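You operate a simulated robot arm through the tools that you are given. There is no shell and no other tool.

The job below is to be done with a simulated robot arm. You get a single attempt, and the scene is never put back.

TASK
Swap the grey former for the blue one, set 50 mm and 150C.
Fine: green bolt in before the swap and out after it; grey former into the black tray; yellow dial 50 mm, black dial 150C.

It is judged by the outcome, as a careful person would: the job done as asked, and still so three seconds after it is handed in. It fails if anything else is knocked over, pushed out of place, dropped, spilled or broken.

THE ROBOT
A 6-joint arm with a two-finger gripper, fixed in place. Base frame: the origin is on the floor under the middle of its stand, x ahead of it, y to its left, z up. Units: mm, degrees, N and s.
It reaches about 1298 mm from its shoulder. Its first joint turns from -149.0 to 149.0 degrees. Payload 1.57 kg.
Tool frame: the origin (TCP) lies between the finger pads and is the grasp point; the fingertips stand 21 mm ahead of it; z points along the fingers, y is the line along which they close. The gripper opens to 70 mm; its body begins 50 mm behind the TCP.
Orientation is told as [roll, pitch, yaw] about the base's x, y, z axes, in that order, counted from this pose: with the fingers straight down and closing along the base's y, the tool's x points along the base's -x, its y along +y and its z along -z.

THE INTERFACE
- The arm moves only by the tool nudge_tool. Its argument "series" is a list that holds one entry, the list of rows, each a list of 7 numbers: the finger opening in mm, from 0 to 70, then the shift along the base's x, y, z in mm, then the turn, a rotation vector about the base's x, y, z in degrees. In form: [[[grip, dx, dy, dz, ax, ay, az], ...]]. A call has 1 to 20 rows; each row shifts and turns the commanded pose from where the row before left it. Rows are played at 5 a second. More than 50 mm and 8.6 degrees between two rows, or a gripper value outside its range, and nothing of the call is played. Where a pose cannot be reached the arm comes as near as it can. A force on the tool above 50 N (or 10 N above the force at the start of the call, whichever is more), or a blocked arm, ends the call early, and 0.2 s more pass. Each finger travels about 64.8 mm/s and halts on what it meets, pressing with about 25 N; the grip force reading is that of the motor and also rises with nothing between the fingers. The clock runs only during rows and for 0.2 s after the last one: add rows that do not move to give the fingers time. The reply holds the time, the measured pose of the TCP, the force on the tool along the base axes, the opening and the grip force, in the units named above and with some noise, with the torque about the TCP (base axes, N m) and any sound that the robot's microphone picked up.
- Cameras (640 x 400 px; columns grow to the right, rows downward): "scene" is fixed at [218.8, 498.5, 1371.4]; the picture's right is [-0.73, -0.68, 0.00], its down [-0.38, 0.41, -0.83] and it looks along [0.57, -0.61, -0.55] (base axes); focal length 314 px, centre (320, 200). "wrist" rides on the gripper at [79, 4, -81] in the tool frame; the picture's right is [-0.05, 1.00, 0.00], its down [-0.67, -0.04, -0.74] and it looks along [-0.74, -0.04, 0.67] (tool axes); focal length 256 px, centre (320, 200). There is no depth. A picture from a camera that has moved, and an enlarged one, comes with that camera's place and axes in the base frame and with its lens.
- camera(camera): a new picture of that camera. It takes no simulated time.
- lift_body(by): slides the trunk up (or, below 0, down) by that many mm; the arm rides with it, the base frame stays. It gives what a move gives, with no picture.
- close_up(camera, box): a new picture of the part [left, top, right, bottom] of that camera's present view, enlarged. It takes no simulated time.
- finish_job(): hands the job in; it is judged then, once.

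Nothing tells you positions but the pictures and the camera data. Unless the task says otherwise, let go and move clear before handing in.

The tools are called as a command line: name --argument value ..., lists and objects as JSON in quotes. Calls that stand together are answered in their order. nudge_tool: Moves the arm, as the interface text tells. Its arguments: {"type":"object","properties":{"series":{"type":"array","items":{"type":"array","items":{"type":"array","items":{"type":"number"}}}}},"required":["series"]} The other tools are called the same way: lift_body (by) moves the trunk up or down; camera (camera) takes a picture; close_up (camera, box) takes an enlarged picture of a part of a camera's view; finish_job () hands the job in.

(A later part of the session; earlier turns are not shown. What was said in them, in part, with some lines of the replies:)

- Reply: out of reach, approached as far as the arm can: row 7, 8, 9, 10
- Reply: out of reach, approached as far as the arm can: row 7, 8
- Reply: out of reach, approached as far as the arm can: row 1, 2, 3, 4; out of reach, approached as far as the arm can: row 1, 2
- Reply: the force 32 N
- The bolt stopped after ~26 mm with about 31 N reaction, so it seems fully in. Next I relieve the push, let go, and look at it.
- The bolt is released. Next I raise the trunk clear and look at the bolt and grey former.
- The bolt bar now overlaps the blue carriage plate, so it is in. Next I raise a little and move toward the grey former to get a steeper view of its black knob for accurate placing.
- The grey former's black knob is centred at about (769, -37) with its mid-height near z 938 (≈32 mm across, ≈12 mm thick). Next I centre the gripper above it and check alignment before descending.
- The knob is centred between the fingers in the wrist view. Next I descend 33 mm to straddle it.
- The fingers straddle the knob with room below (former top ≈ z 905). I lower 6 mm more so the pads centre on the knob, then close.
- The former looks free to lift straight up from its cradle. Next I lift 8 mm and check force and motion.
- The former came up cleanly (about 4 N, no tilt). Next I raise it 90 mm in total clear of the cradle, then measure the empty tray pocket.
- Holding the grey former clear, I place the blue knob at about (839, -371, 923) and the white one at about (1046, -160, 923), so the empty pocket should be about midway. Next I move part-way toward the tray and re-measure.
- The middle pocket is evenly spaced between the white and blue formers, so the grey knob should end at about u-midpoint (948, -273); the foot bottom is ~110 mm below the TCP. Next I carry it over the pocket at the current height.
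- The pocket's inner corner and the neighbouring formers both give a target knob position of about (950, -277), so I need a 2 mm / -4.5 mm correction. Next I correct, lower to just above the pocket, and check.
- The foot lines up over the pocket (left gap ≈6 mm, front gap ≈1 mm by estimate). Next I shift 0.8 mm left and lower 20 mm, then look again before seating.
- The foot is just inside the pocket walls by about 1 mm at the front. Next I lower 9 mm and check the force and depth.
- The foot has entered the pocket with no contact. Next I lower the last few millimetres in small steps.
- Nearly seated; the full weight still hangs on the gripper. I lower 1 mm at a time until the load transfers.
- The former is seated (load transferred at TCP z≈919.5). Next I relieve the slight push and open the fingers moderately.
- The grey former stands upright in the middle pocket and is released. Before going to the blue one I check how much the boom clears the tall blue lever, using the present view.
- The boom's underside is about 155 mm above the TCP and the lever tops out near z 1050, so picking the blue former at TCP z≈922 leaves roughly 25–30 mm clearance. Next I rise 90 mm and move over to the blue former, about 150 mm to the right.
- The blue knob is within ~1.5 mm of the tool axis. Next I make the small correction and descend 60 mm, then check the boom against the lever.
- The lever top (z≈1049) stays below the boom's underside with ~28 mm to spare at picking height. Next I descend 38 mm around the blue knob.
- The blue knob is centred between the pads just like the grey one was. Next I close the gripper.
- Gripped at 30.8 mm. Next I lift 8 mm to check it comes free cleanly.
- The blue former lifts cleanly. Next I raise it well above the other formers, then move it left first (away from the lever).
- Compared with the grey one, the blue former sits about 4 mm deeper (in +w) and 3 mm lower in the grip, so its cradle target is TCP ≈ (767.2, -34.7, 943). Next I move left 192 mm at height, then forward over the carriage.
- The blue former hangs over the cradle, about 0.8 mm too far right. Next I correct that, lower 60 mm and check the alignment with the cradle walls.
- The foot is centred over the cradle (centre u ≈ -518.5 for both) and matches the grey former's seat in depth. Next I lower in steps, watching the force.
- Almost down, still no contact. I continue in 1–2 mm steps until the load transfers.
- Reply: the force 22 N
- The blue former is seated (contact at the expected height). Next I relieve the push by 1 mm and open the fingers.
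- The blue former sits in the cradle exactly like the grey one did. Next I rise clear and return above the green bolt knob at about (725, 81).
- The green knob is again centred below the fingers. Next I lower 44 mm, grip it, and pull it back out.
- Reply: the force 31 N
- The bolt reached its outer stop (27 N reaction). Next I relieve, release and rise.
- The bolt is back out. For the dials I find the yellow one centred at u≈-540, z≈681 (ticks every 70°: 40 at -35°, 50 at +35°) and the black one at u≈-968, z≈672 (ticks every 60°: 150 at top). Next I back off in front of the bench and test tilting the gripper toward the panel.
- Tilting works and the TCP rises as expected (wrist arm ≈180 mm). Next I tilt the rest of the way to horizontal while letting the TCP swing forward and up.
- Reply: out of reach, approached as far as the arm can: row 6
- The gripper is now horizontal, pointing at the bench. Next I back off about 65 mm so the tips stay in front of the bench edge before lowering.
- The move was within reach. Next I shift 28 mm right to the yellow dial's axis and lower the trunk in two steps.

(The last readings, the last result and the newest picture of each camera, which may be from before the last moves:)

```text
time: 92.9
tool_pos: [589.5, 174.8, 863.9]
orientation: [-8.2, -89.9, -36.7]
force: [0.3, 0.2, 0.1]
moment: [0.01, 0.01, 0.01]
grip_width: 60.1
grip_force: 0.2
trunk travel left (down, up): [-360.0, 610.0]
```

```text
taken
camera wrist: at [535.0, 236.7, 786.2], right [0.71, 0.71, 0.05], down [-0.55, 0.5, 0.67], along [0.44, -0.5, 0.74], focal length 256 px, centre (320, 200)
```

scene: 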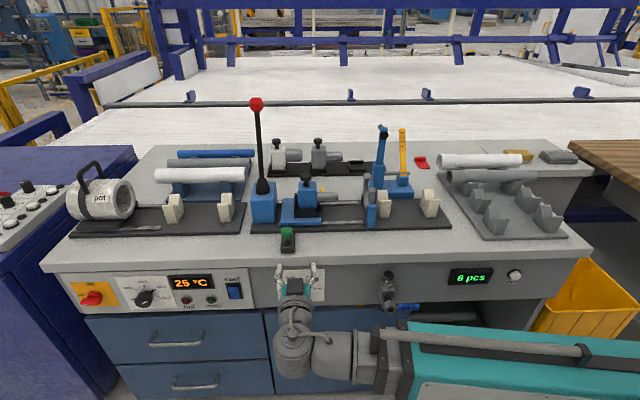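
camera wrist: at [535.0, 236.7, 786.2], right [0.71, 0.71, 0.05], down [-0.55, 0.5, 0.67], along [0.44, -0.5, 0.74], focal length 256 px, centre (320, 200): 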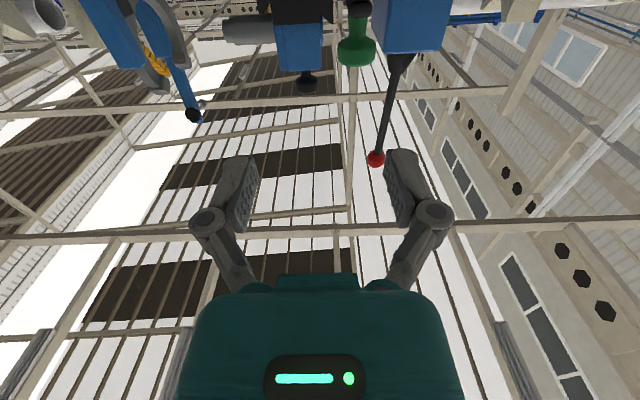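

lift_body --by -183

camera --camera "scene"

camera --camera "wrist"

close_up --camera "scene" --box '[250, 240, 350, 350]'

```text
time: 94.9
tool_pos: [590.2, 176.3, 681.0]
orientation: [-9.0, -89.8, -36.1]
force: [-0.2, 0.4, -0.6]
moment: [0.03, 0.0, 0.01]
grip_width: 60.1
grip_force: 0.1
trunk travel left (down, up): [-177.0, 793.0]
```

```text
taken
```

scene: 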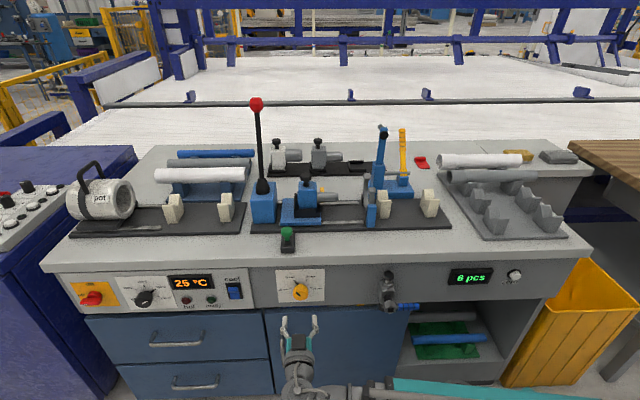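

```text
taken
camera wrist: at [535.0, 236.7, 603.2], right [0.71, 0.71, 0.05], down [-0.55, 0.5, 0.67], along [0.44, -0.5, 0.74], focal length 256 px, centre (320, 200)
```

wrist: 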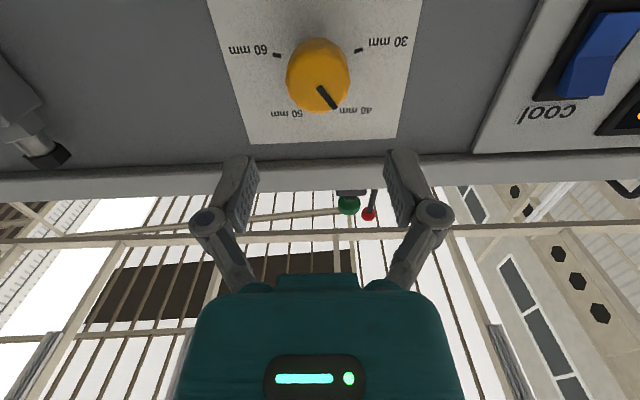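

```text
3.64 times, centred on (300, 295) of scene
camera zoom: at [218.8, 498.5, 1371.4], right [-0.73, -0.68, 0.0], down [-0.38, 0.41, -0.83], along [0.57, -0.61, -0.55], focal length 1141 px, centre (393, -146)
```

zoom: 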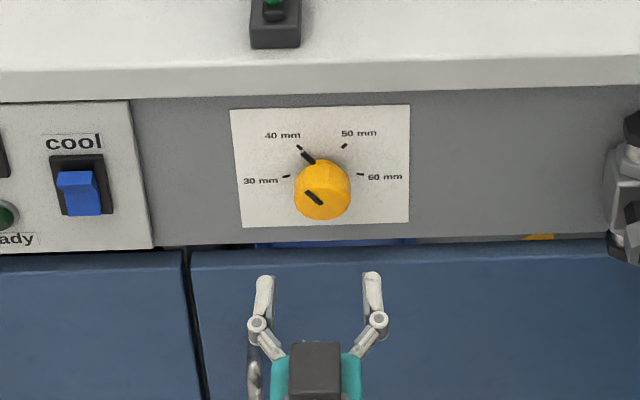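

close_up --camera "wrist" --box '[200, 0, 440, 150]'

```text
2.67 times, centred on (320, 75) of wrist
camera zoom: at [535.0, 236.7, 603.2], right [0.71, 0.71, 0.05], down [-0.55, 0.5, 0.67], along [0.44, -0.5, 0.74], focal length 683 px, centre (320, 533)
```

zoom: 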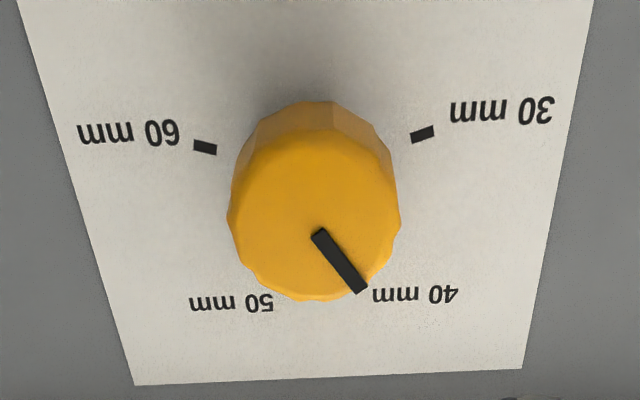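

The wrist view puts the yellow knob's axis about 7 mm below and 0.6 mm right of the gripper axis, with its front face at w≈383 and the panel at w≈412. Next I lower 7 mm, shift slightly and approach half-way to re-check.

lift_body --by -7

nudge_tool --series '[[[64, 8, -9, 0, 0, 0, 0], [64, 8.6, -8.6, 0, 0, 0, 0], [64, 8.6, -8.6, 0, 0, 0, 0], [64, 8, -8.2, 0, 0, 0, 0], [64, 0, 0, 0, 0, 0, 0]]]'

camera --camera "wrist"

close_up --camera "scene" --box '[250, 240, 350, 350]'

```text
time: 95.5
tool_pos: [588.9, 176.8, 674.6]
orientation: [-8.9, -89.9, -36.0]
force: [0.3, 1.3, -0.3]
moment: [-0.02, 0.02, 0.0]
grip_width: 59.9
grip_force: 0.1
trunk travel left (down, up): [-170.0, 800.0]
```

```text
time: 96.7
tool_pos: [623.7, 140.3, 673.7]
orientation: [-4.9, -89.7, -40.2]
force: [0.0, -1.0, -0.3]
moment: [-0.01, 0.01, -0.03]
grip_width: 64.1
grip_force: 0.0
trunk travel left (down, up): [-170.0, 800.0]
```

```text
taken
camera wrist: at [568.8, 201.5, 596.0], right [0.71, 0.71, 0.05], down [-0.55, 0.5, 0.67], along [0.45, -0.5, 0.74], focal length 256 px, centre (320, 200)
```

wrist: 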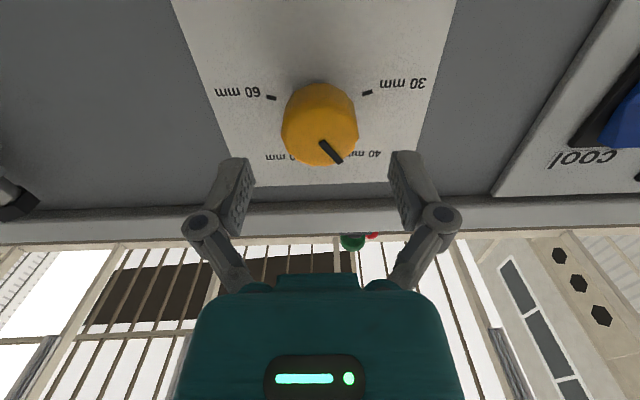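

```text
3.64 times, centred on (300, 295) of scene
camera zoom: at [218.8, 498.5, 1371.4], right [-0.73, -0.68, 0.0], down [-0.38, 0.41, -0.83], along [0.57, -0.61, -0.55], focal length 1141 px, centre (393, -146)
```

zoom: 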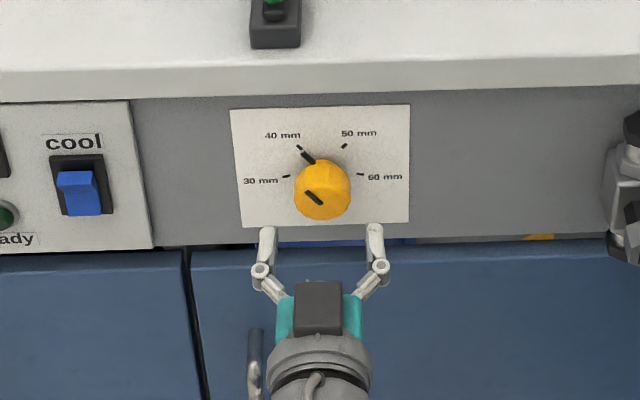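

close_up --camera "wrist" --box '[200, 50, 440, 200]'

close_up --camera "scene" --box '[270, 260, 340, 320]'

```text
2.67 times, centred on (320, 125) of wrist
camera zoom: at [568.8, 201.5, 596.0], right [0.71, 0.71, 0.05], down [-0.55, 0.5, 0.67], along [0.45, -0.5, 0.74], focal length 683 px, centre (320, 400)
```

zoom: 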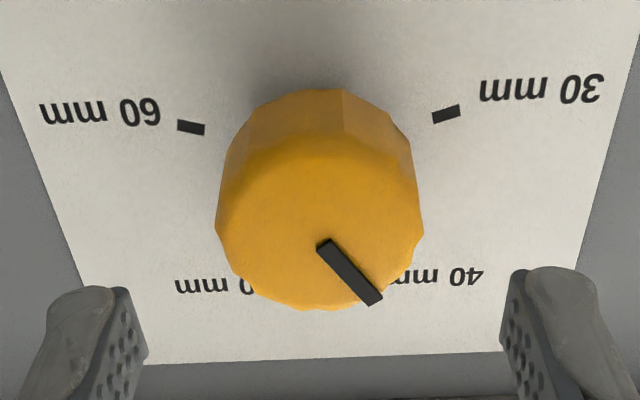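

```text
6.67 times, centred on (305, 290) of scene
camera zoom: at [218.8, 498.5, 1371.4], right [-0.73, -0.68, 0.0], down [-0.38, 0.41, -0.83], along [0.57, -0.61, -0.55], focal length 2092 px, centre (420, -400)
```

zoom: 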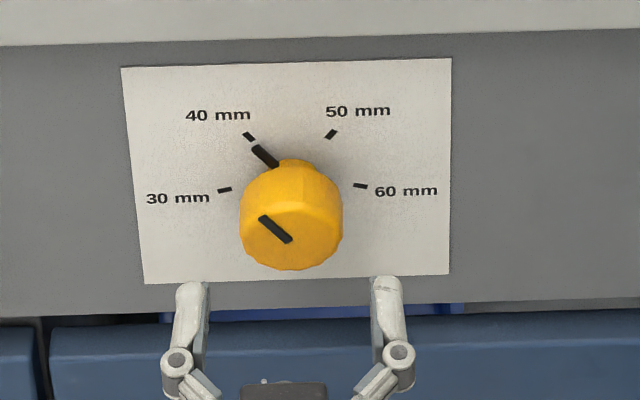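

The knob is centred within ~1 mm. Next I advance 38 mm so the pads sit either side of the knob.

nudge_tool --series '[[[64, 7, -7, 0, 0, 0, 0], [64, 7, -7, 0, 0, 0, 0], [64, 7, -7, 0, 0, 0, 0], [64, 3.5, -3.5, 0, 0, 0, 0], [64, 2.4, -2.4, 0, 0, 0, 0], [64, 0, 0, 0, 0, 0, 0]]]'

camera --camera "wrist"

close_up --camera "scene" --box '[270, 260, 340, 320]'

```text
time: 98.1
tool_pos: [649.5, 114.6, 673.8]
orientation: [-6.0, -89.9, -38.8]
force: [0.5, -1.0, -0.5]
moment: [-0.02, -0.04, 0.03]
grip_width: 64.0
grip_force: 0.1
trunk travel left (down, up): [-170.0, 800.0]
```

```text
taken
camera wrist: at [595.1, 174.9, 596.0], right [0.71, 0.71, 0.05], down [-0.55, 0.5, 0.67], along [0.45, -0.5, 0.74], focal length 256 px, centre (320, 200)
```

wrist: 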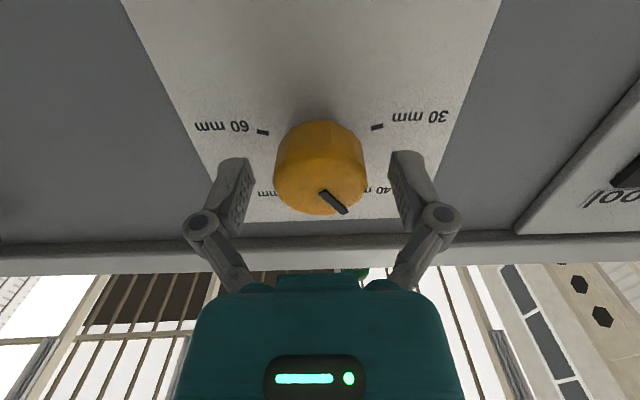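

```text
6.67 times, centred on (305, 290) of scene
camera zoom: at [218.8, 498.5, 1371.4], right [-0.73, -0.68, 0.0], down [-0.38, 0.41, -0.83], along [0.57, -0.61, -0.55], focal length 2092 px, centre (420, -400)
```

zoom: 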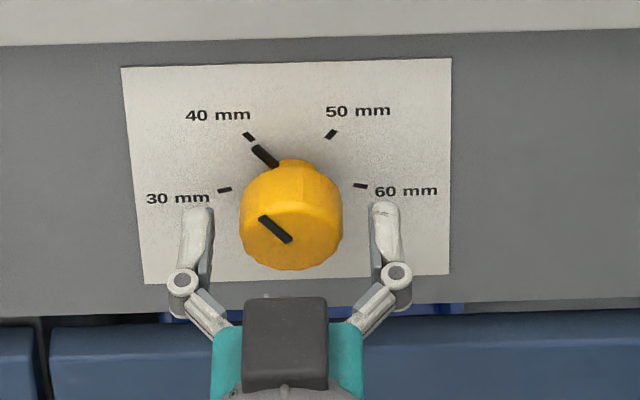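

nudge_tool --series '[[[64, 2, -2, 0, 0, 0, 0], [55, 0, 0, 0, 0, 0, 0], [48, 0, 0, 0, 0, 0, 0], [42, 0, 0, 0, 0, 0, 0], [36, 0, 0, 0, 0, 0, 0], [30, 0, 0, 0, 0, 0, 0], [25, 0, 0, 0, 0, 0, 0], [25, 0, 0, 0, 0, 0, 0]]]'

camera --camera "wrist"

close_up --camera "scene" --box '[270, 260, 340, 320]'

```text
time: 99.9
tool_pos: [651.2, 112.0, 675.0]
orientation: [-0.8, -89.8, -44.2]
force: [-5.3, -1.2, -1.9]
moment: [-0.05, -0.04, 0.05]
grip_width: 41.2
grip_force: 31.6
trunk travel left (down, up): [-170.0, 800.0]
```

```text
taken
camera wrist: at [596.9, 173.3, 596.1], right [0.71, 0.71, 0.05], down [-0.55, 0.5, 0.67], along [0.45, -0.5, 0.74], focal length 256 px, centre (320, 200)
```

wrist: 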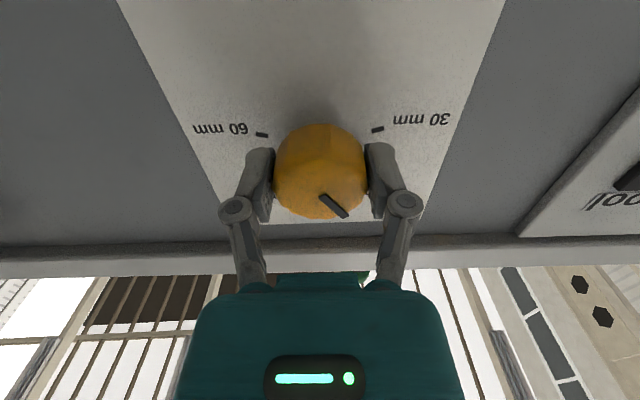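

```text
6.67 times, centred on (305, 290) of scene
camera zoom: at [218.8, 498.5, 1371.4], right [-0.73, -0.68, 0.0], down [-0.38, 0.41, -0.83], along [0.57, -0.61, -0.55], focal length 2092 px, centre (420, -400)
```

zoom: 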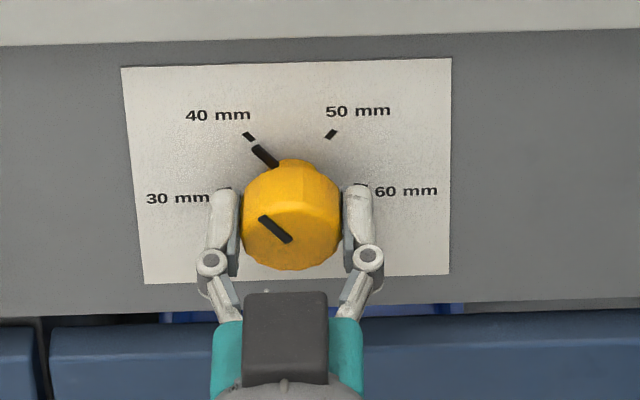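

The yellow knob is held (41 mm). Next I turn it clockwise (about +w) by 21° as a test.

nudge_tool --series '[[[25, 0, 0, 0, 4.95, -4.95, 0], [25, 0, 0, 0, 4.95, -4.95, 0], [25, 0, 0, 0, 4.95, -4.95, 0], [25, 0, 0, 0, 0, 0, 0]]]'

close_up --camera "scene" --box '[270, 260, 340, 320]'

camera --camera "wrist"

```text
time: 100.9
tool_pos: [651.3, 112.0, 674.2]
orientation: [89.6, -68.9, -134.6]
force: [-4.1, -3.0, -1.5]
moment: [-0.01, -0.07, 0.21]
grip_width: 41.4
grip_force: 32.2
trunk travel left (down, up): [-170.0, 800.0]
```

```text
6.67 times, centred on (305, 290) of scene
camera zoom: at [218.8, 498.5, 1371.4], right [-0.73, -0.68, 0.0], down [-0.38, 0.41, -0.83], along [0.57, -0.61, -0.55], focal length 2092 px, centre (420, -400)
```

zoom: 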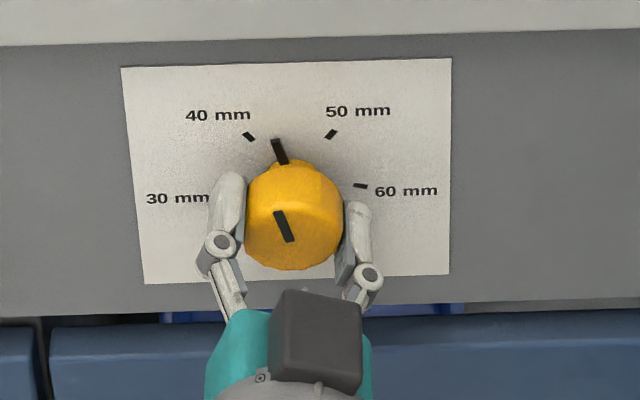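

```text
taken
camera wrist: at [617.1, 193.5, 603.0], right [0.65, 0.64, 0.41], down [-0.72, 0.33, 0.61], along [0.26, -0.69, 0.68], focal length 256 px, centre (320, 200)
```

wrist: 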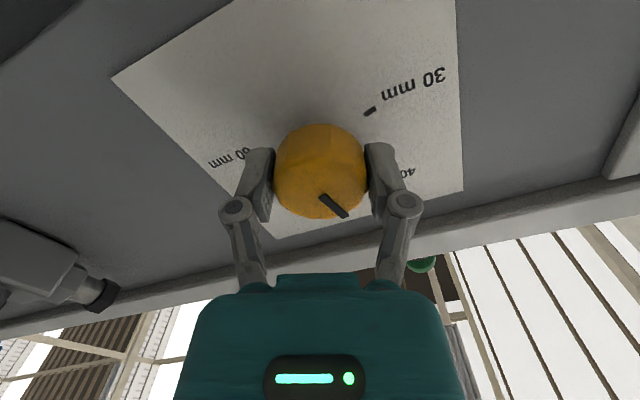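

The dial turns with the gripper without slip. Next I turn the remaining 49°.

nudge_tool --series '[[[25, 0, 0, 0, 4.95, -4.95, 0], [25, 0, 0, 0, 4.95, -4.95, 0], [25, 0, 0, 0, 4.95, -4.95, 0], [25, 0, 0, 0, 4.95, -4.95, 0], [25, 0, 0, 0, 4.95, -4.95, 0], [25, 0, 0, 0, 4.95, -4.95, 0], [25, 0, 0, 0, 4.95, -4.95, 0], [25, 0, 0, 0, 0, 0, 0]]]'

close_up --camera "scene" --box '[270, 260, 340, 320]'

camera --camera "wrist"

```text
time: 102.7
tool_pos: [651.7, 113.1, 674.3]
orientation: [90.0, -19.9, -134.9]
force: [6.3, 3.8, 7.2]
moment: [0.07, 0.1, 0.21]
grip_width: 41.7
grip_force: 31.7
trunk travel left (down, up): [-170.0, 800.0]
```

```text
6.67 times, centred on (305, 290) of scene
camera zoom: at [218.8, 498.5, 1371.4], right [-0.73, -0.68, 0.0], down [-0.38, 0.41, -0.83], along [0.57, -0.61, -0.55], focal length 2092 px, centre (420, -400)
```

zoom: 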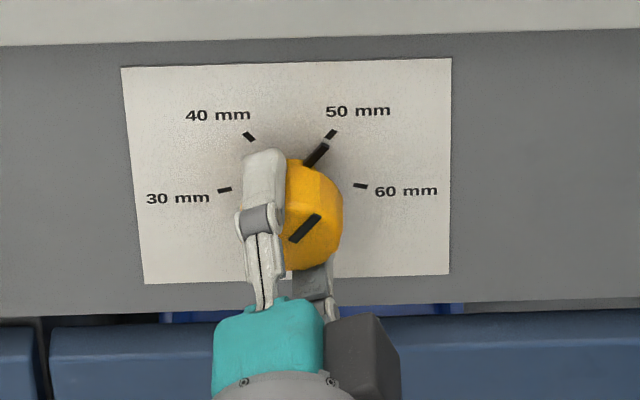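

```text
taken
camera wrist: at [648.3, 224.6, 652.8], right [0.2, 0.21, 0.96], down [-0.98, 0.07, 0.19], along [-0.03, -0.98, 0.22], focal length 256 px, centre (320, 200)
```

wrist: 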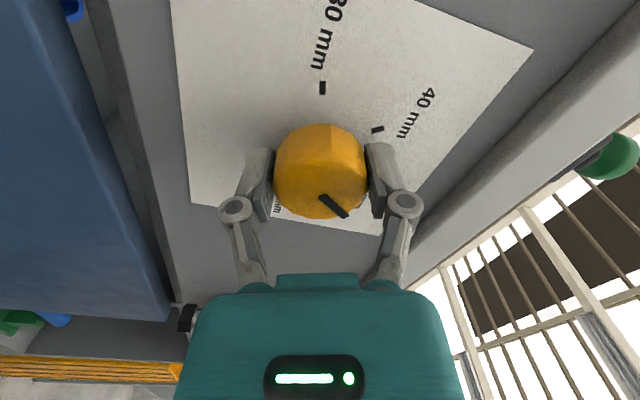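

close_up --camera "scene" --box '[288, 265, 328, 300]'

```text
11.43 times, centred on (308, 282) of scene
camera zoom: at [218.8, 498.5, 1371.4], right [-0.73, -0.68, 0.0], down [-0.38, 0.41, -0.83], along [0.57, -0.61, -0.55], focal length 3586 px, centre (457, -743)
```

zoom: 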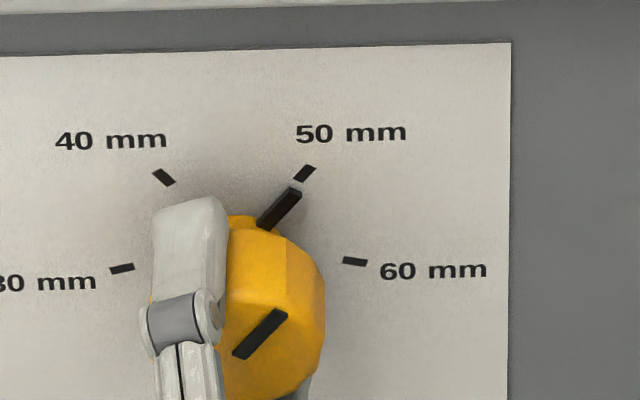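

The pointer now lines up with the 50 mm tick (mirror-symmetric to how it stood at 40). Next I open the fingers and check that it stays.

nudge_tool --series '[[[44, 0, 0, 0, 0, 0, 0], [50, 0, 0, 0, 0, 0, 0], [58, 0, 0, 0, 0, 0, 0], [64, 0, 0, 0, 0, 0, 0], [64, 0, 0, 0, 0, 0, 0]]]'

close_up --camera "scene" --box '[288, 265, 328, 300]'

```text
time: 103.9
tool_pos: [651.6, 113.1, 674.2]
orientation: [90.1, -20.0, -135.0]
force: [-0.2, 0.5, 0.8]
moment: [-0.02, 0.02, 0.01]
grip_width: 63.7
grip_force: 0.0
trunk travel left (down, up): [-170.0, 800.0]
```

```text
11.43 times, centred on (308, 282) of scene
camera zoom: at [218.8, 498.5, 1371.4], right [-0.73, -0.68, 0.0], down [-0.38, 0.41, -0.83], along [0.57, -0.61, -0.55], focal length 3586 px, centre (457, -743)
```

zoom: 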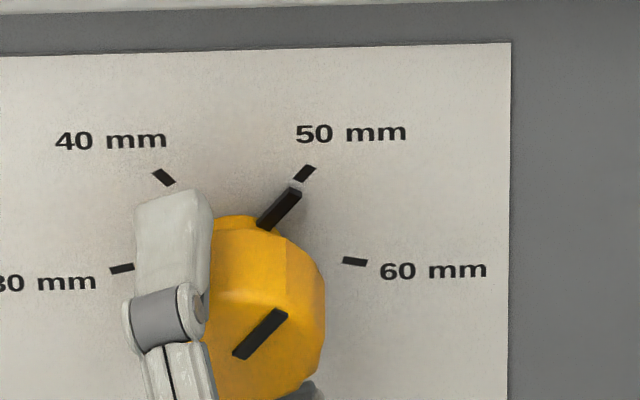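

It stays at 50 mm. Next I back straight off 90 mm and travel left along the bench front to the black dial.

nudge_tool --series '[[[64, -7, 7, 0, 0, 0, 0], [64, -9, 9, 0, 0, 0, 0], [64, -12, 12, 0, 0, 0, 0], [64, -12, 12, 0, 0, 0, 0], [64, -12, 12, 0, 0, 0, 0], [64, -12, 12, 0, 0, 0, 0], [64, 0, 0, 0, 0, 0, 0]]]'

close_up --camera "scene" --box '[250, 240, 350, 350]'

```text
time: 105.5
tool_pos: [588.5, 176.9, 674.4]
orientation: [90.0, -19.9, -135.0]
force: [1.1, 0.9, 0.7]
moment: [-0.04, -0.03, -0.01]
grip_width: 64.0
grip_force: 0.1
trunk travel left (down, up): [-170.0, 800.0]
```

```text
3.64 times, centred on (300, 295) of scene
camera zoom: at [218.8, 498.5, 1371.4], right [-0.73, -0.68, 0.0], down [-0.38, 0.41, -0.83], along [0.57, -0.61, -0.55], focal length 1141 px, centre (393, -146)
```

zoom: 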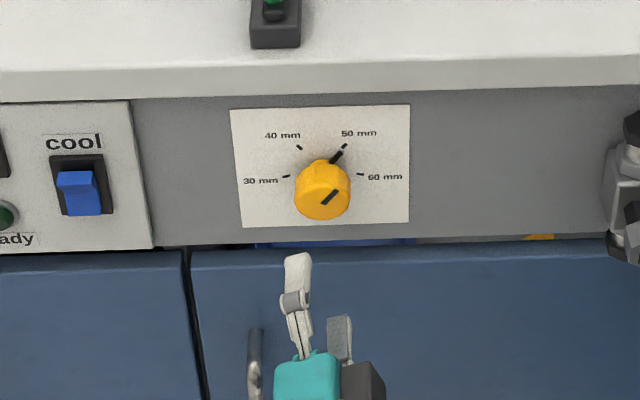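

nudge_tool --series '[[[64, 8, 8, 0, 0, 0, 0], [64, 14, 14, 0, 0, 0, 0], [64, 18, 18, 0, 0, 0, 0], [64, 18, 18, 0, 0, 0, 0], [64, 18, 18, 0, 0, 0, 0], [64, 18, 18, 0, 0, 0, 0], [64, 18, 18, 0, 0, 0, 0], [64, 18, 18, 0, 0, 0, 0], [64, 18, 18, 0, 0, 0, 0], [64, 18, 18, 0, 0, 0, 0], [64, 18, 18, 0, 0, 0, 0], [64, 18, 18, 0, 0, 0, 0], [64, 18, 18, 0, 0, 0, 0], [64, 18, 18, 0, 0, 0, 0], [64, 18, 18, 0, 0, 0, 0], [64, 18, 18, 0, 0, 0, 0], [64, 14, 14, 0, 0, 0, 0], [64, 8, 8, 0, 0, 0, 0], [64, 6.6, 6.6, 0, 0, 0, 0]]]'

camera --camera "scene"

camera --camera "wrist"

close_up --camera "scene" --box '[80, 255, 240, 365]'

```text
time: 109.5
tool_pos: [891.0, 479.5, 673.9]
orientation: [90.0, -20.0, -134.9]
force: [-0.5, 0.0, 0.9]
moment: [0.01, 0.05, 0.03]
grip_width: 63.9
grip_force: 0.1
trunk travel left (down, up): [-170.0, 800.0]
```

```text
taken
```

scene: 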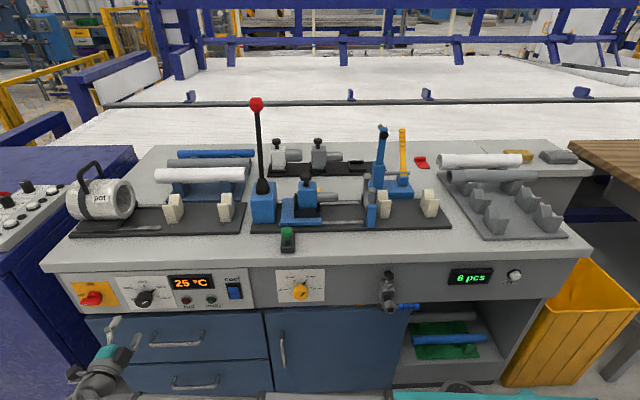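

```text
taken
camera wrist: at [887.1, 591.1, 652.4], right [0.21, 0.21, 0.96], down [-0.98, 0.07, 0.19], along [-0.03, -0.98, 0.22], focal length 256 px, centre (320, 200)
```

wrist: 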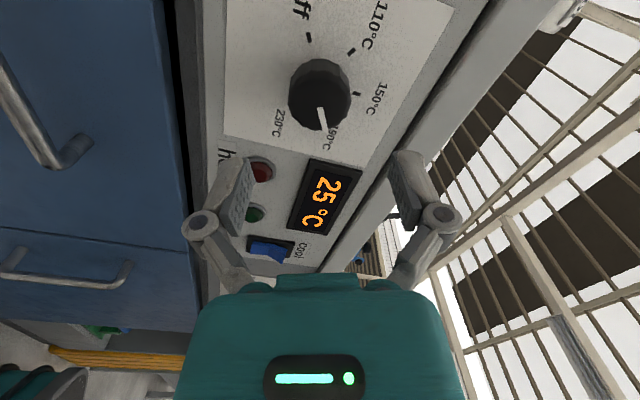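

```text
3.64 times, centred on (160, 310) of scene
camera zoom: at [218.8, 498.5, 1371.4], right [-0.73, -0.68, 0.0], down [-0.38, 0.41, -0.83], along [0.57, -0.61, -0.55], focal length 1141 px, centre (902, -200)
```

zoom: 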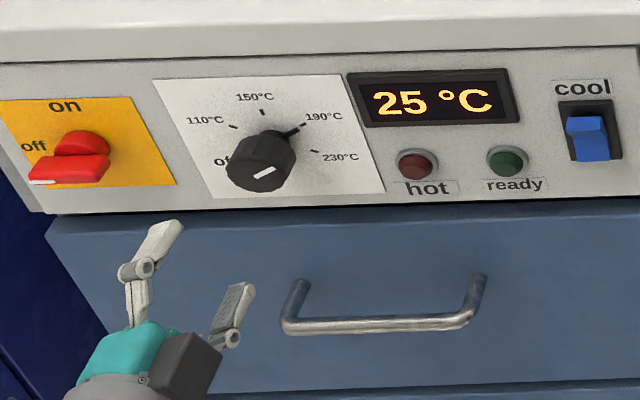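

close_up --camera "wrist" --box '[230, 20, 410, 150]'

close_up --camera "scene" --box '[115, 270, 185, 320]'

```text
3.08 times, centred on (320, 85) of wrist
camera zoom: at [887.1, 591.1, 652.4], right [0.21, 0.21, 0.96], down [-0.98, 0.07, 0.19], along [-0.03, -0.98, 0.22], focal length 788 px, centre (320, 554)
```

zoom: 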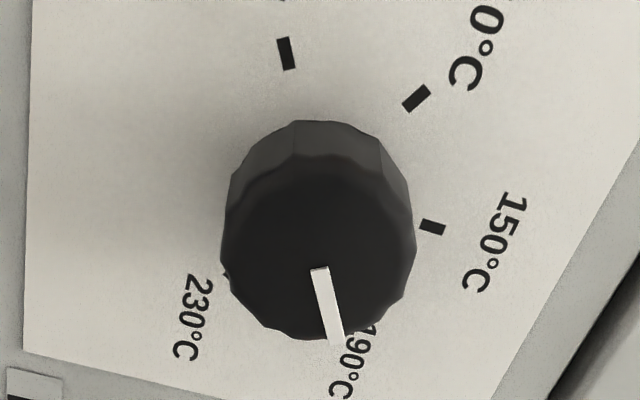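

```text
8.00 times, centred on (150, 295) of scene
camera zoom: at [218.8, 498.5, 1371.4], right [-0.73, -0.68, 0.0], down [-0.38, 0.41, -0.83], along [0.57, -0.61, -0.55], focal length 2510 px, centre (1680, -560)
```

zoom: 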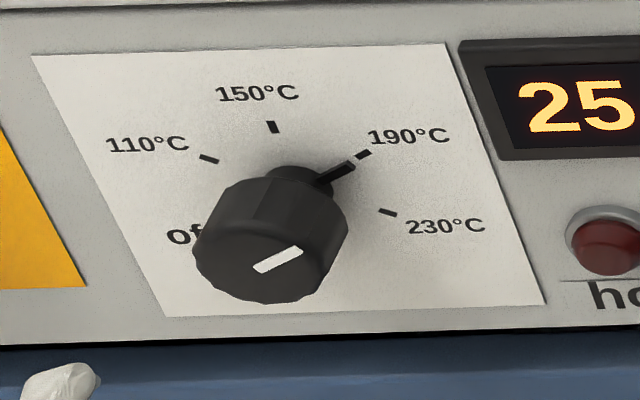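

The black dial axis is within about 1–4 mm of the gripper axis. Next I move 40 mm closer (shifting 2 mm right) and measure again.

nudge_tool --series '[[[64, 6.7, -7.4, 0, 0, 0, 0], [64, 6.7, -7.4, 0, 0, 0, 0], [64, 6.7, -7.4, 0, 0, 0, 0], [64, 6.8, -7.5, 0, 0, 0, 0], [64, 0, 0, 0, 0, 0, 0]]]'

camera --camera "wrist"

close_up --camera "wrist" --box '[200, 70, 440, 220]'

close_up --camera "scene" --box '[80, 255, 240, 365]'

```text
time: 110.7
tool_pos: [916.4, 449.3, 674.4]
orientation: [89.9, -20.0, -134.9]
force: [0.5, 0.4, 0.9]
moment: [-0.01, -0.01, 0.02]
grip_width: 64.3
grip_force: 0.0
trunk travel left (down, up): [-170.0, 800.0]
```

```text
taken
camera wrist: at [912.9, 561.4, 652.2], right [0.21, 0.21, 0.96], down [-0.98, 0.07, 0.2], along [-0.03, -0.98, 0.22], focal length 256 px, centre (320, 200)
```

wrist: 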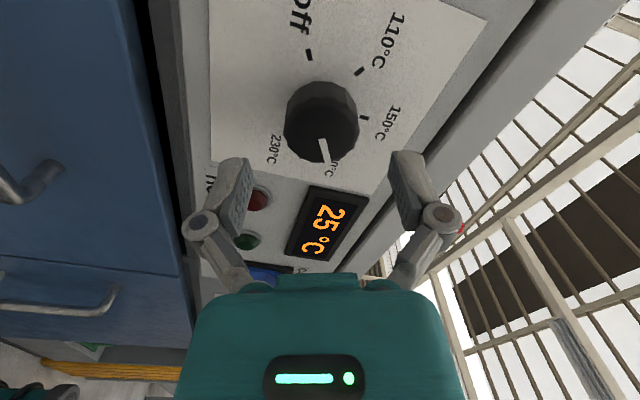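

```text
2.67 times, centred on (320, 145) of wrist
camera zoom: at [912.9, 561.4, 652.2], right [0.21, 0.21, 0.96], down [-0.98, 0.07, 0.2], along [-0.03, -0.98, 0.22], focal length 683 px, centre (320, 347)
```

zoom: 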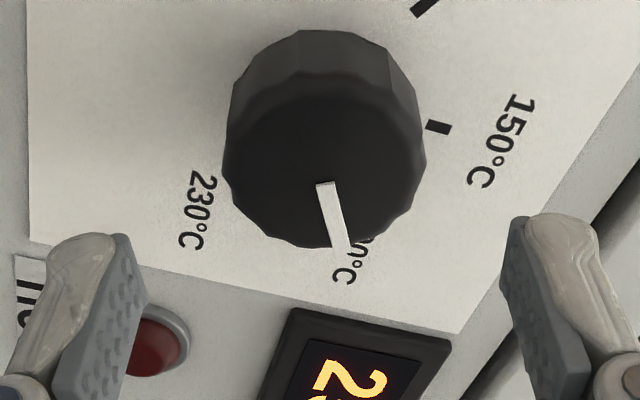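

```text
3.64 times, centred on (160, 310) of scene
camera zoom: at [218.8, 498.5, 1371.4], right [-0.73, -0.68, 0.0], down [-0.38, 0.41, -0.83], along [0.57, -0.61, -0.55], focal length 1141 px, centre (902, -200)
```

zoom: 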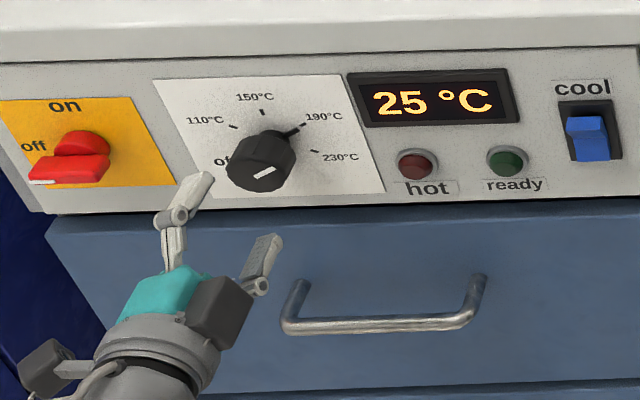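

The knob appears in the wrist view just as the yellow one did before gripping, within ~1 mm. Next I advance 36 mm (shifting 0.4 mm left) and check.

nudge_tool --series '[[[64, 6.4, -6.2, 0, 0, 0, 0], [64, 6.4, -6.2, 0, 0, 0, 0], [64, 6.4, -6.2, 0, 0, 0, 0], [64, 4, -4, 0, 0, 0, 0], [64, 2.5, -2.5, 0, 0, 0, 0], [64, 0, 0, 0, 0, 0, 0]]]'

camera --camera "wrist"

close_up --camera "scene" --box '[100, 265, 200, 345]'

```text
time: 112.1
tool_pos: [942.5, 423.6, 673.5]
orientation: [90.0, -20.0, -134.9]
force: [-0.4, -0.4, -0.1]
moment: [-0.02, 0.0, 0.0]
grip_width: 64.3
grip_force: 0.1
trunk travel left (down, up): [-170.0, 800.0]
```

```text
taken
camera wrist: at [938.6, 535.8, 652.4], right [0.21, 0.21, 0.96], down [-0.98, 0.07, 0.19], along [-0.03, -0.98, 0.22], focal length 256 px, centre (320, 200)
```

wrist: 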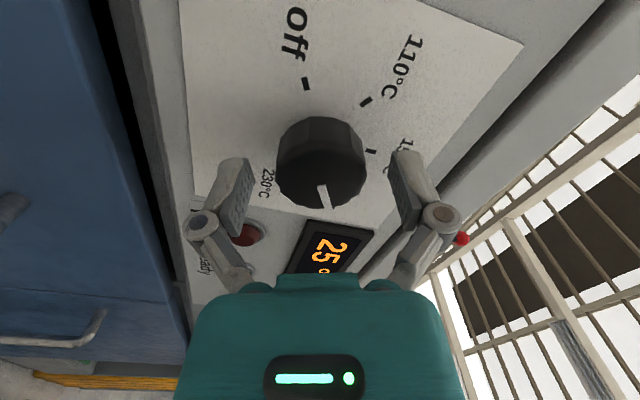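

```text
5.00 times, centred on (150, 305) of scene
camera zoom: at [218.8, 498.5, 1371.4], right [-0.73, -0.68, 0.0], down [-0.38, 0.41, -0.83], along [0.57, -0.61, -0.55], focal length 1569 px, centre (1170, -325)
```

zoom: 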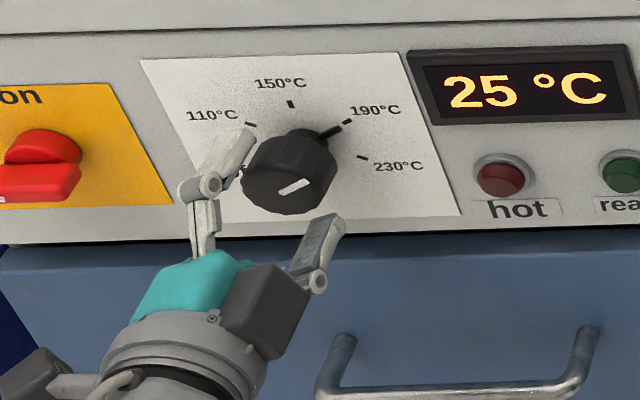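

The fingers straddle the black knob evenly. Next I advance 3.5 mm more and close.

nudge_tool --series '[[[64, 2.5, -2.5, 0, 0, 0, 0], [55, 0, 0, 0, 0, 0, 0], [48, 0, 0, 0, 0, 0, 0], [42, 0, 0, 0, 0, 0, 0], [36, 0, 0, 0, 0, 0, 0], [30, 0, 0, 0, 0, 0, 0], [25, 0, 0, 0, 0, 0, 0], [25, 0, 0, 0, 0, 0, 0]]]'

camera --camera "wrist"

close_up --camera "scene" --box '[100, 265, 200, 345]'

```text
time: 113.9
tool_pos: [944.5, 422.0, 673.6]
orientation: [90.1, -20.0, -134.8]
force: [2.5, 1.4, 1.8]
moment: [-0.17, -0.17, -0.07]
grip_width: 41.3
grip_force: 32.1
trunk travel left (down, up): [-170.0, 800.0]
```

```text
taken
camera wrist: at [941.2, 533.1, 652.6], right [0.21, 0.21, 0.96], down [-0.98, 0.07, 0.19], along [-0.03, -0.98, 0.22], focal length 256 px, centre (320, 200)
```

wrist: 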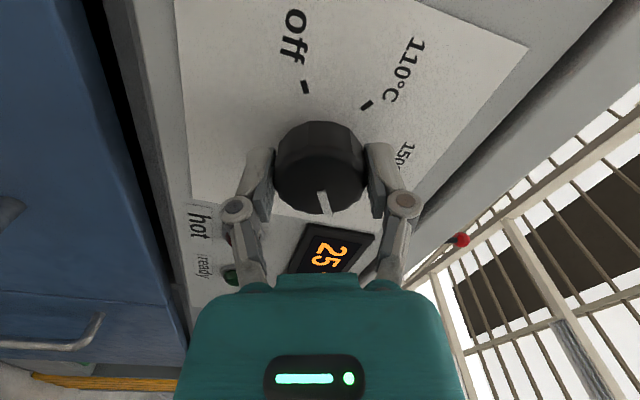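

```text
5.00 times, centred on (150, 305) of scene
camera zoom: at [218.8, 498.5, 1371.4], right [-0.73, -0.68, 0.0], down [-0.38, 0.41, -0.83], along [0.57, -0.61, -0.55], focal length 1569 px, centre (1170, -325)
```

zoom: 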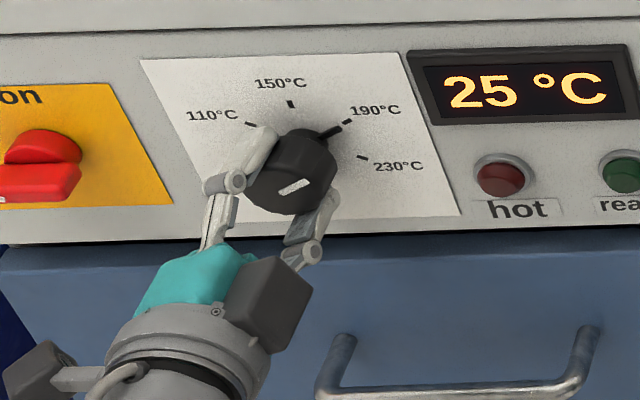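

The black knob is held. Next I turn it counter-clockwise 60° (8 steps of 7.5°), checking after the first three.

nudge_tool --series '[[[25, 0, 0, 0, -5.303, 5.303, 0], [25, 0, 0, 0, -5.303, 5.303, 0], [25, 0, 0, 0, -5.303, 5.303, 0], [25, 0, 0, 0, 0, 0, 0]]]'

close_up --camera "scene" --box '[100, 265, 200, 345]'

```text
time: 114.9
tool_pos: [944.7, 420.8, 673.4]
orientation: [89.9, -42.6, -135.0]
force: [-6.3, -3.3, -2.4]
moment: [-0.02, -0.05, 0.35]
grip_width: 41.0
grip_force: 31.7
trunk travel left (down, up): [-170.0, 800.0]
```

```text
5.00 times, centred on (150, 305) of scene
camera zoom: at [218.8, 498.5, 1371.4], right [-0.73, -0.68, 0.0], down [-0.38, 0.41, -0.83], along [0.57, -0.61, -0.55], focal length 1569 px, centre (1170, -325)
```

zoom: 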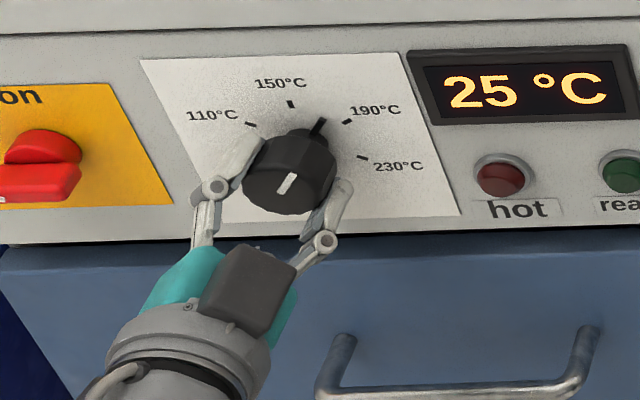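

The black dial turns as expected. Next I turn the remaining 37.5°.

nudge_tool --series '[[[25, 0, 0, 0, -5.303, 5.303, 0], [25, 0, 0, 0, -5.303, 5.303, 0], [25, 0, 0, 0, -5.303, 5.303, 0], [25, 0, 0, 0, -5.303, 5.303, 0], [25, 0, 0, 0, -5.303, 5.303, 0], [25, 0, 0, 0, 0, 0, 0]]]'

close_up --camera "scene" --box '[100, 265, 200, 345]'

close_up --camera "scene" --box '[130, 275, 180, 310]'

```text
time: 116.3
tool_pos: [944.8, 420.6, 674.4]
orientation: [89.1, -80.1, -134.2]
force: [-15.4, -11.6, -11.0]
moment: [-0.34, -0.43, -0.28]
grip_width: 40.8
grip_force: 32.6
trunk travel left (down, up): [-170.0, 800.0]
```

```text
5.00 times, centred on (150, 305) of scene
camera zoom: at [218.8, 498.5, 1371.4], right [-0.73, -0.68, 0.0], down [-0.38, 0.41, -0.83], along [0.57, -0.61, -0.55], focal length 1569 px, centre (1170, -325)
```

zoom: 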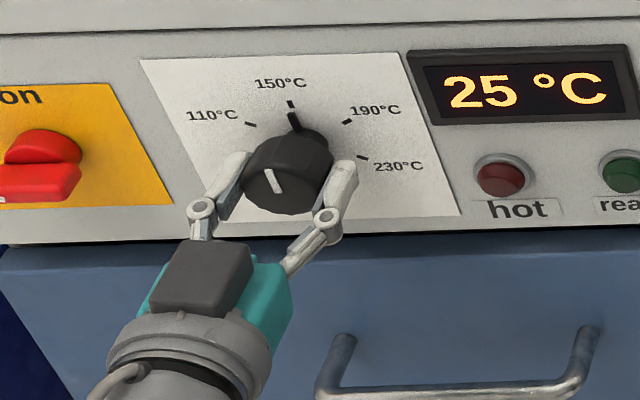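

```text
11.43 times, centred on (155, 292) of scene
camera zoom: at [218.8, 498.5, 1371.4], right [-0.73, -0.68, 0.0], down [-0.38, 0.41, -0.83], along [0.57, -0.61, -0.55], focal length 3586 px, centre (2206, -857)
```

zoom: 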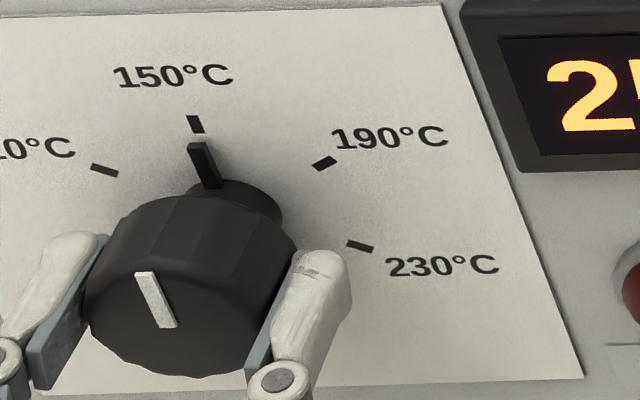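

The pointer is near 150°C; I take a tighter picture to judge the last degree or two.

close_up --camera "scene" --box '[138, 282, 162, 306]'

close_up --camera "scene" --box '[142, 282, 154, 294]'

close_up --camera "wrist" --box '[230, 80, 410, 240]'

```text
16.00 times, centred on (150, 294) of scene
camera zoom: at [218.8, 498.5, 1371.4], right [-0.73, -0.68, 0.0], down [-0.38, 0.41, -0.83], along [0.57, -0.61, -0.55], focal length 5020 px, centre (3040, -1304)
```

zoom: 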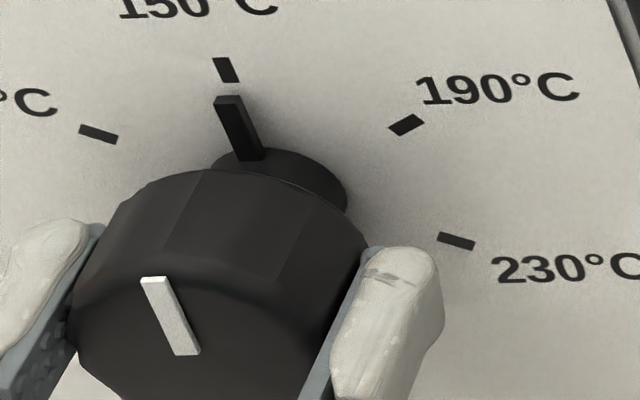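

```text
16.00 times, centred on (148, 288) of scene
camera zoom: at [218.8, 498.5, 1371.4], right [-0.73, -0.68, 0.0], down [-0.38, 0.41, -0.83], along [0.57, -0.61, -0.55], focal length 5020 px, centre (3072, -1208)
```

zoom: 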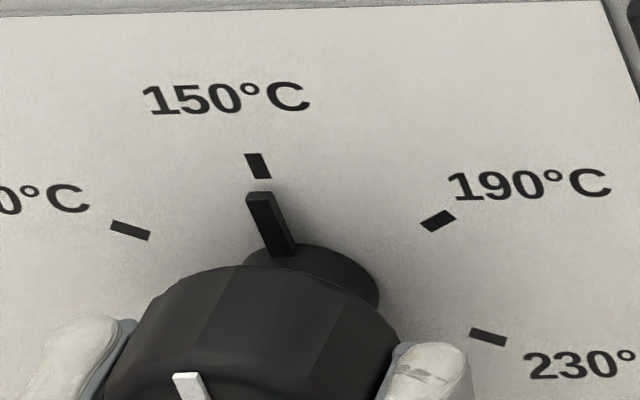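

```text
2.50 times, centred on (320, 160) of wrist
camera zoom: at [899.5, 491.6, 597.8], right [0.69, 0.69, 0.22], down [-0.63, 0.42, 0.65], along [0.35, -0.59, 0.72], focal length 640 px, centre (320, 300)
```

zoom: 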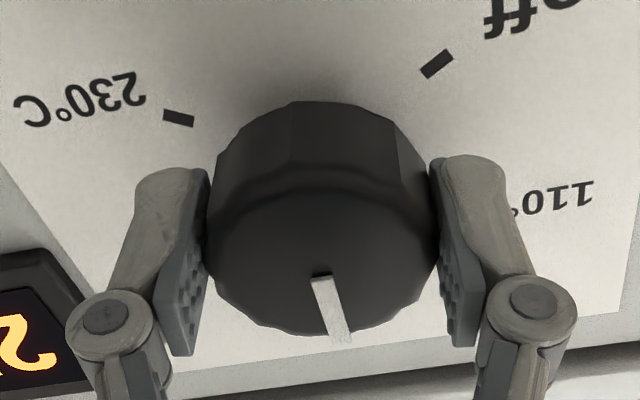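

The pointer stands within about 0.5° of the 150°C tick. Next I open the fingers and re-check.

nudge_tool --series '[[[44, 0, 0, 0, 0, 0, 0], [50, 0, 0, 0, 0, 0, 0], [58, 0, 0, 0, 0, 0, 0], [64, 0, 0, 0, 0, 0, 0], [64, 0, 0, 0, 0, 0, 0]]]'

close_up --camera "scene" --box '[142, 282, 154, 294]'

close_up --camera "scene" --box '[100, 265, 200, 345]'

```text
time: 117.5
tool_pos: [945.1, 422.5, 674.6]
orientation: [89.4, -80.0, -134.5]
force: [0.4, -0.4, 0.2]
moment: [-0.01, 0.02, 0.02]
grip_width: 64.0
grip_force: 0.1
trunk travel left (down, up): [-170.0, 800.0]
```

```text
16.00 times, centred on (148, 288) of scene
camera zoom: at [218.8, 498.5, 1371.4], right [-0.73, -0.68, 0.0], down [-0.38, 0.41, -0.83], along [0.57, -0.61, -0.55], focal length 5020 px, centre (3072, -1208)
```

zoom: 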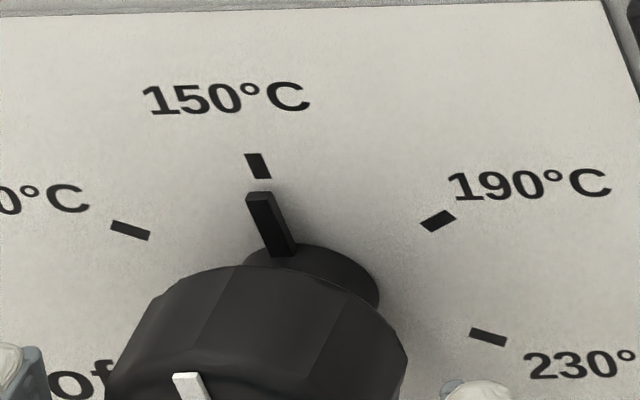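

```text
5.00 times, centred on (150, 305) of scene
camera zoom: at [218.8, 498.5, 1371.4], right [-0.73, -0.68, 0.0], down [-0.38, 0.41, -0.83], along [0.57, -0.61, -0.55], focal length 1569 px, centre (1170, -325)
```

zoom: 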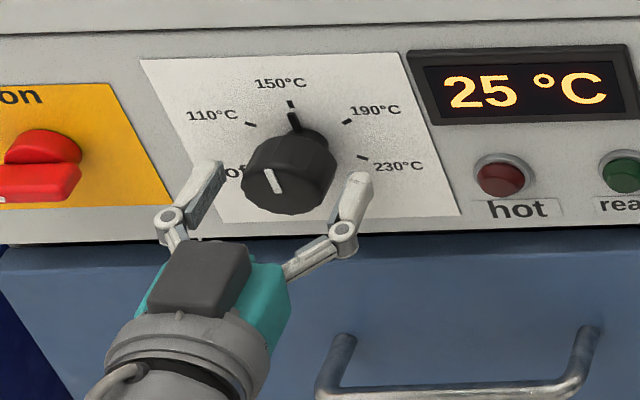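

The black dial stays at 150°C. Next I back away 110 mm from the panel and inspect the whole scene.

nudge_tool --series '[[[64, -7, 7, 0, 0, 0, 0], [64, -10, 10, 0, 0, 0, 0], [64, -12, 12, 0, 0, 0, 0], [64, -12, 12, 0, 0, 0, 0], [64, -12, 12, 0, 0, 0, 0], [64, -12, 12, 0, 0, 0, 0], [64, -12, 12, 0, 0, 0, 0], [64, 0, 0, 0, 0, 0, 0]]]'

camera --camera "scene"

close_up --camera "scene" --box '[288, 265, 328, 300]'

close_up --camera "scene" --box '[115, 270, 185, 320]'

close_up --camera "scene" --box '[240, 120, 460, 260]'

```text
time: 119.3
tool_pos: [867.6, 499.5, 673.5]
orientation: [88.9, -80.0, -133.9]
force: [-0.2, 0.7, 0.4]
moment: [-0.01, 0.01, -0.01]
grip_width: 63.9
grip_force: 0.0
trunk travel left (down, up): [-170.0, 800.0]
```

```text
taken
```

scene: 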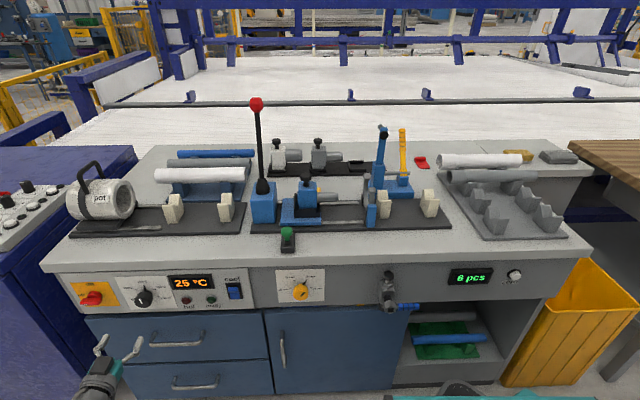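

```text
11.43 times, centred on (308, 282) of scene
camera zoom: at [218.8, 498.5, 1371.4], right [-0.73, -0.68, 0.0], down [-0.38, 0.41, -0.83], along [0.57, -0.61, -0.55], focal length 3586 px, centre (457, -743)
```

zoom: 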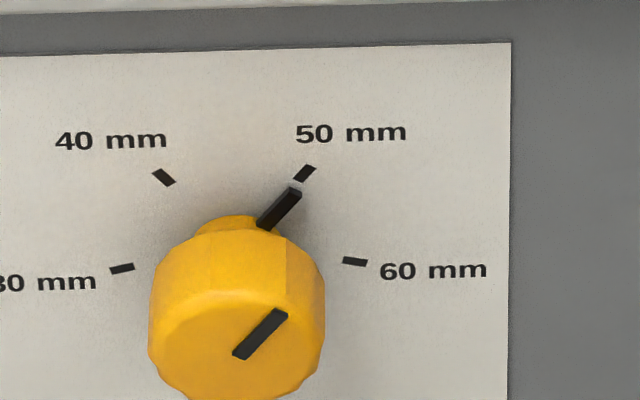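

```text
8.00 times, centred on (150, 295) of scene
camera zoom: at [218.8, 498.5, 1371.4], right [-0.73, -0.68, 0.0], down [-0.38, 0.41, -0.83], along [0.57, -0.61, -0.55], focal length 2510 px, centre (1680, -560)
```

zoom: 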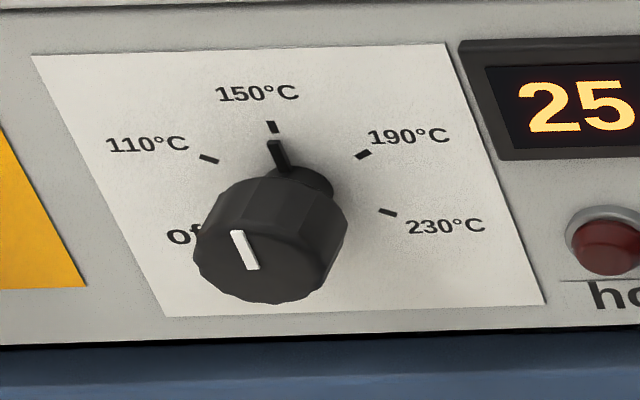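

```text
2.86 times, centred on (350, 190) of scene
camera zoom: at [218.8, 498.5, 1371.4], right [-0.73, -0.68, 0.0], down [-0.38, 0.41, -0.83], along [0.57, -0.61, -0.55], focal length 896 px, centre (234, 229)
```

zoom: 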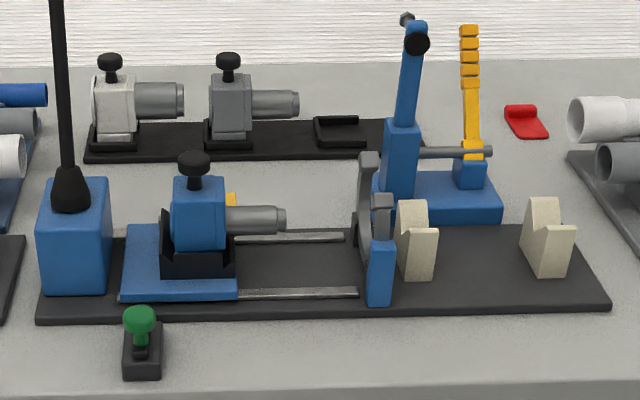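

close_up --camera "scene" --box '[300, 274, 316, 290]'

close_up --camera "scene" --box '[258, 128, 398, 215]'

```text
16.00 times, centred on (308, 282) of scene
camera zoom: at [218.8, 498.5, 1371.4], right [-0.73, -0.68, 0.0], down [-0.38, 0.41, -0.83], along [0.57, -0.61, -0.55], focal length 5020 px, centre (512, -1112)
```

zoom: 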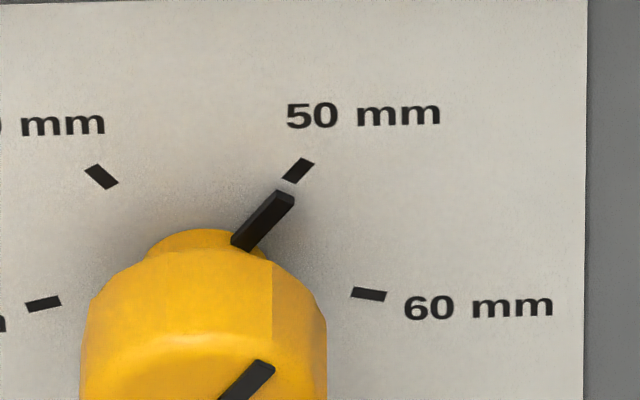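

```text
4.57 times, centred on (328, 172) of scene
camera zoom: at [218.8, 498.5, 1371.4], right [-0.73, -0.68, 0.0], down [-0.38, 0.41, -0.83], along [0.57, -0.61, -0.55], focal length 1434 px, centre (283, 330)
```

zoom: 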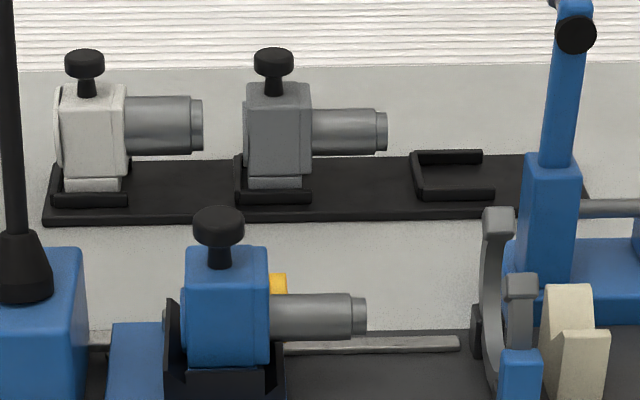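

Everything checks out:
- The blue former is seated in the carriage and the grey one is upright in the black tray's pocket.
- The green bolt is out.
- The yellow dial points at 50 mm and the black dial at 150°C.
- The gripper is open and well clear of the panel.

I now hand the job in.

finish_job

```text
The job is handed in.
```

The swap is done and both dials are set; I've handed the job in, and no result has come back yet.

- **Green bolt:** I pushed it in to its stop before the swap and pulled it back to its outer stop afterwards.
- **Grey former:** it stands upright in the middle pocket of the black tray.
- **Blue former:** it is seated in the carriage cradle where the grey one was.
- **Yellow dial:** it points at 50 mm, within about 1° by the pictures.
- **Black dial:** it points at 150°C, also within about 1°.

In the last pictures nothing else on the bench looked moved or knocked. I left the gripper open, about 110 mm clear of the panel.
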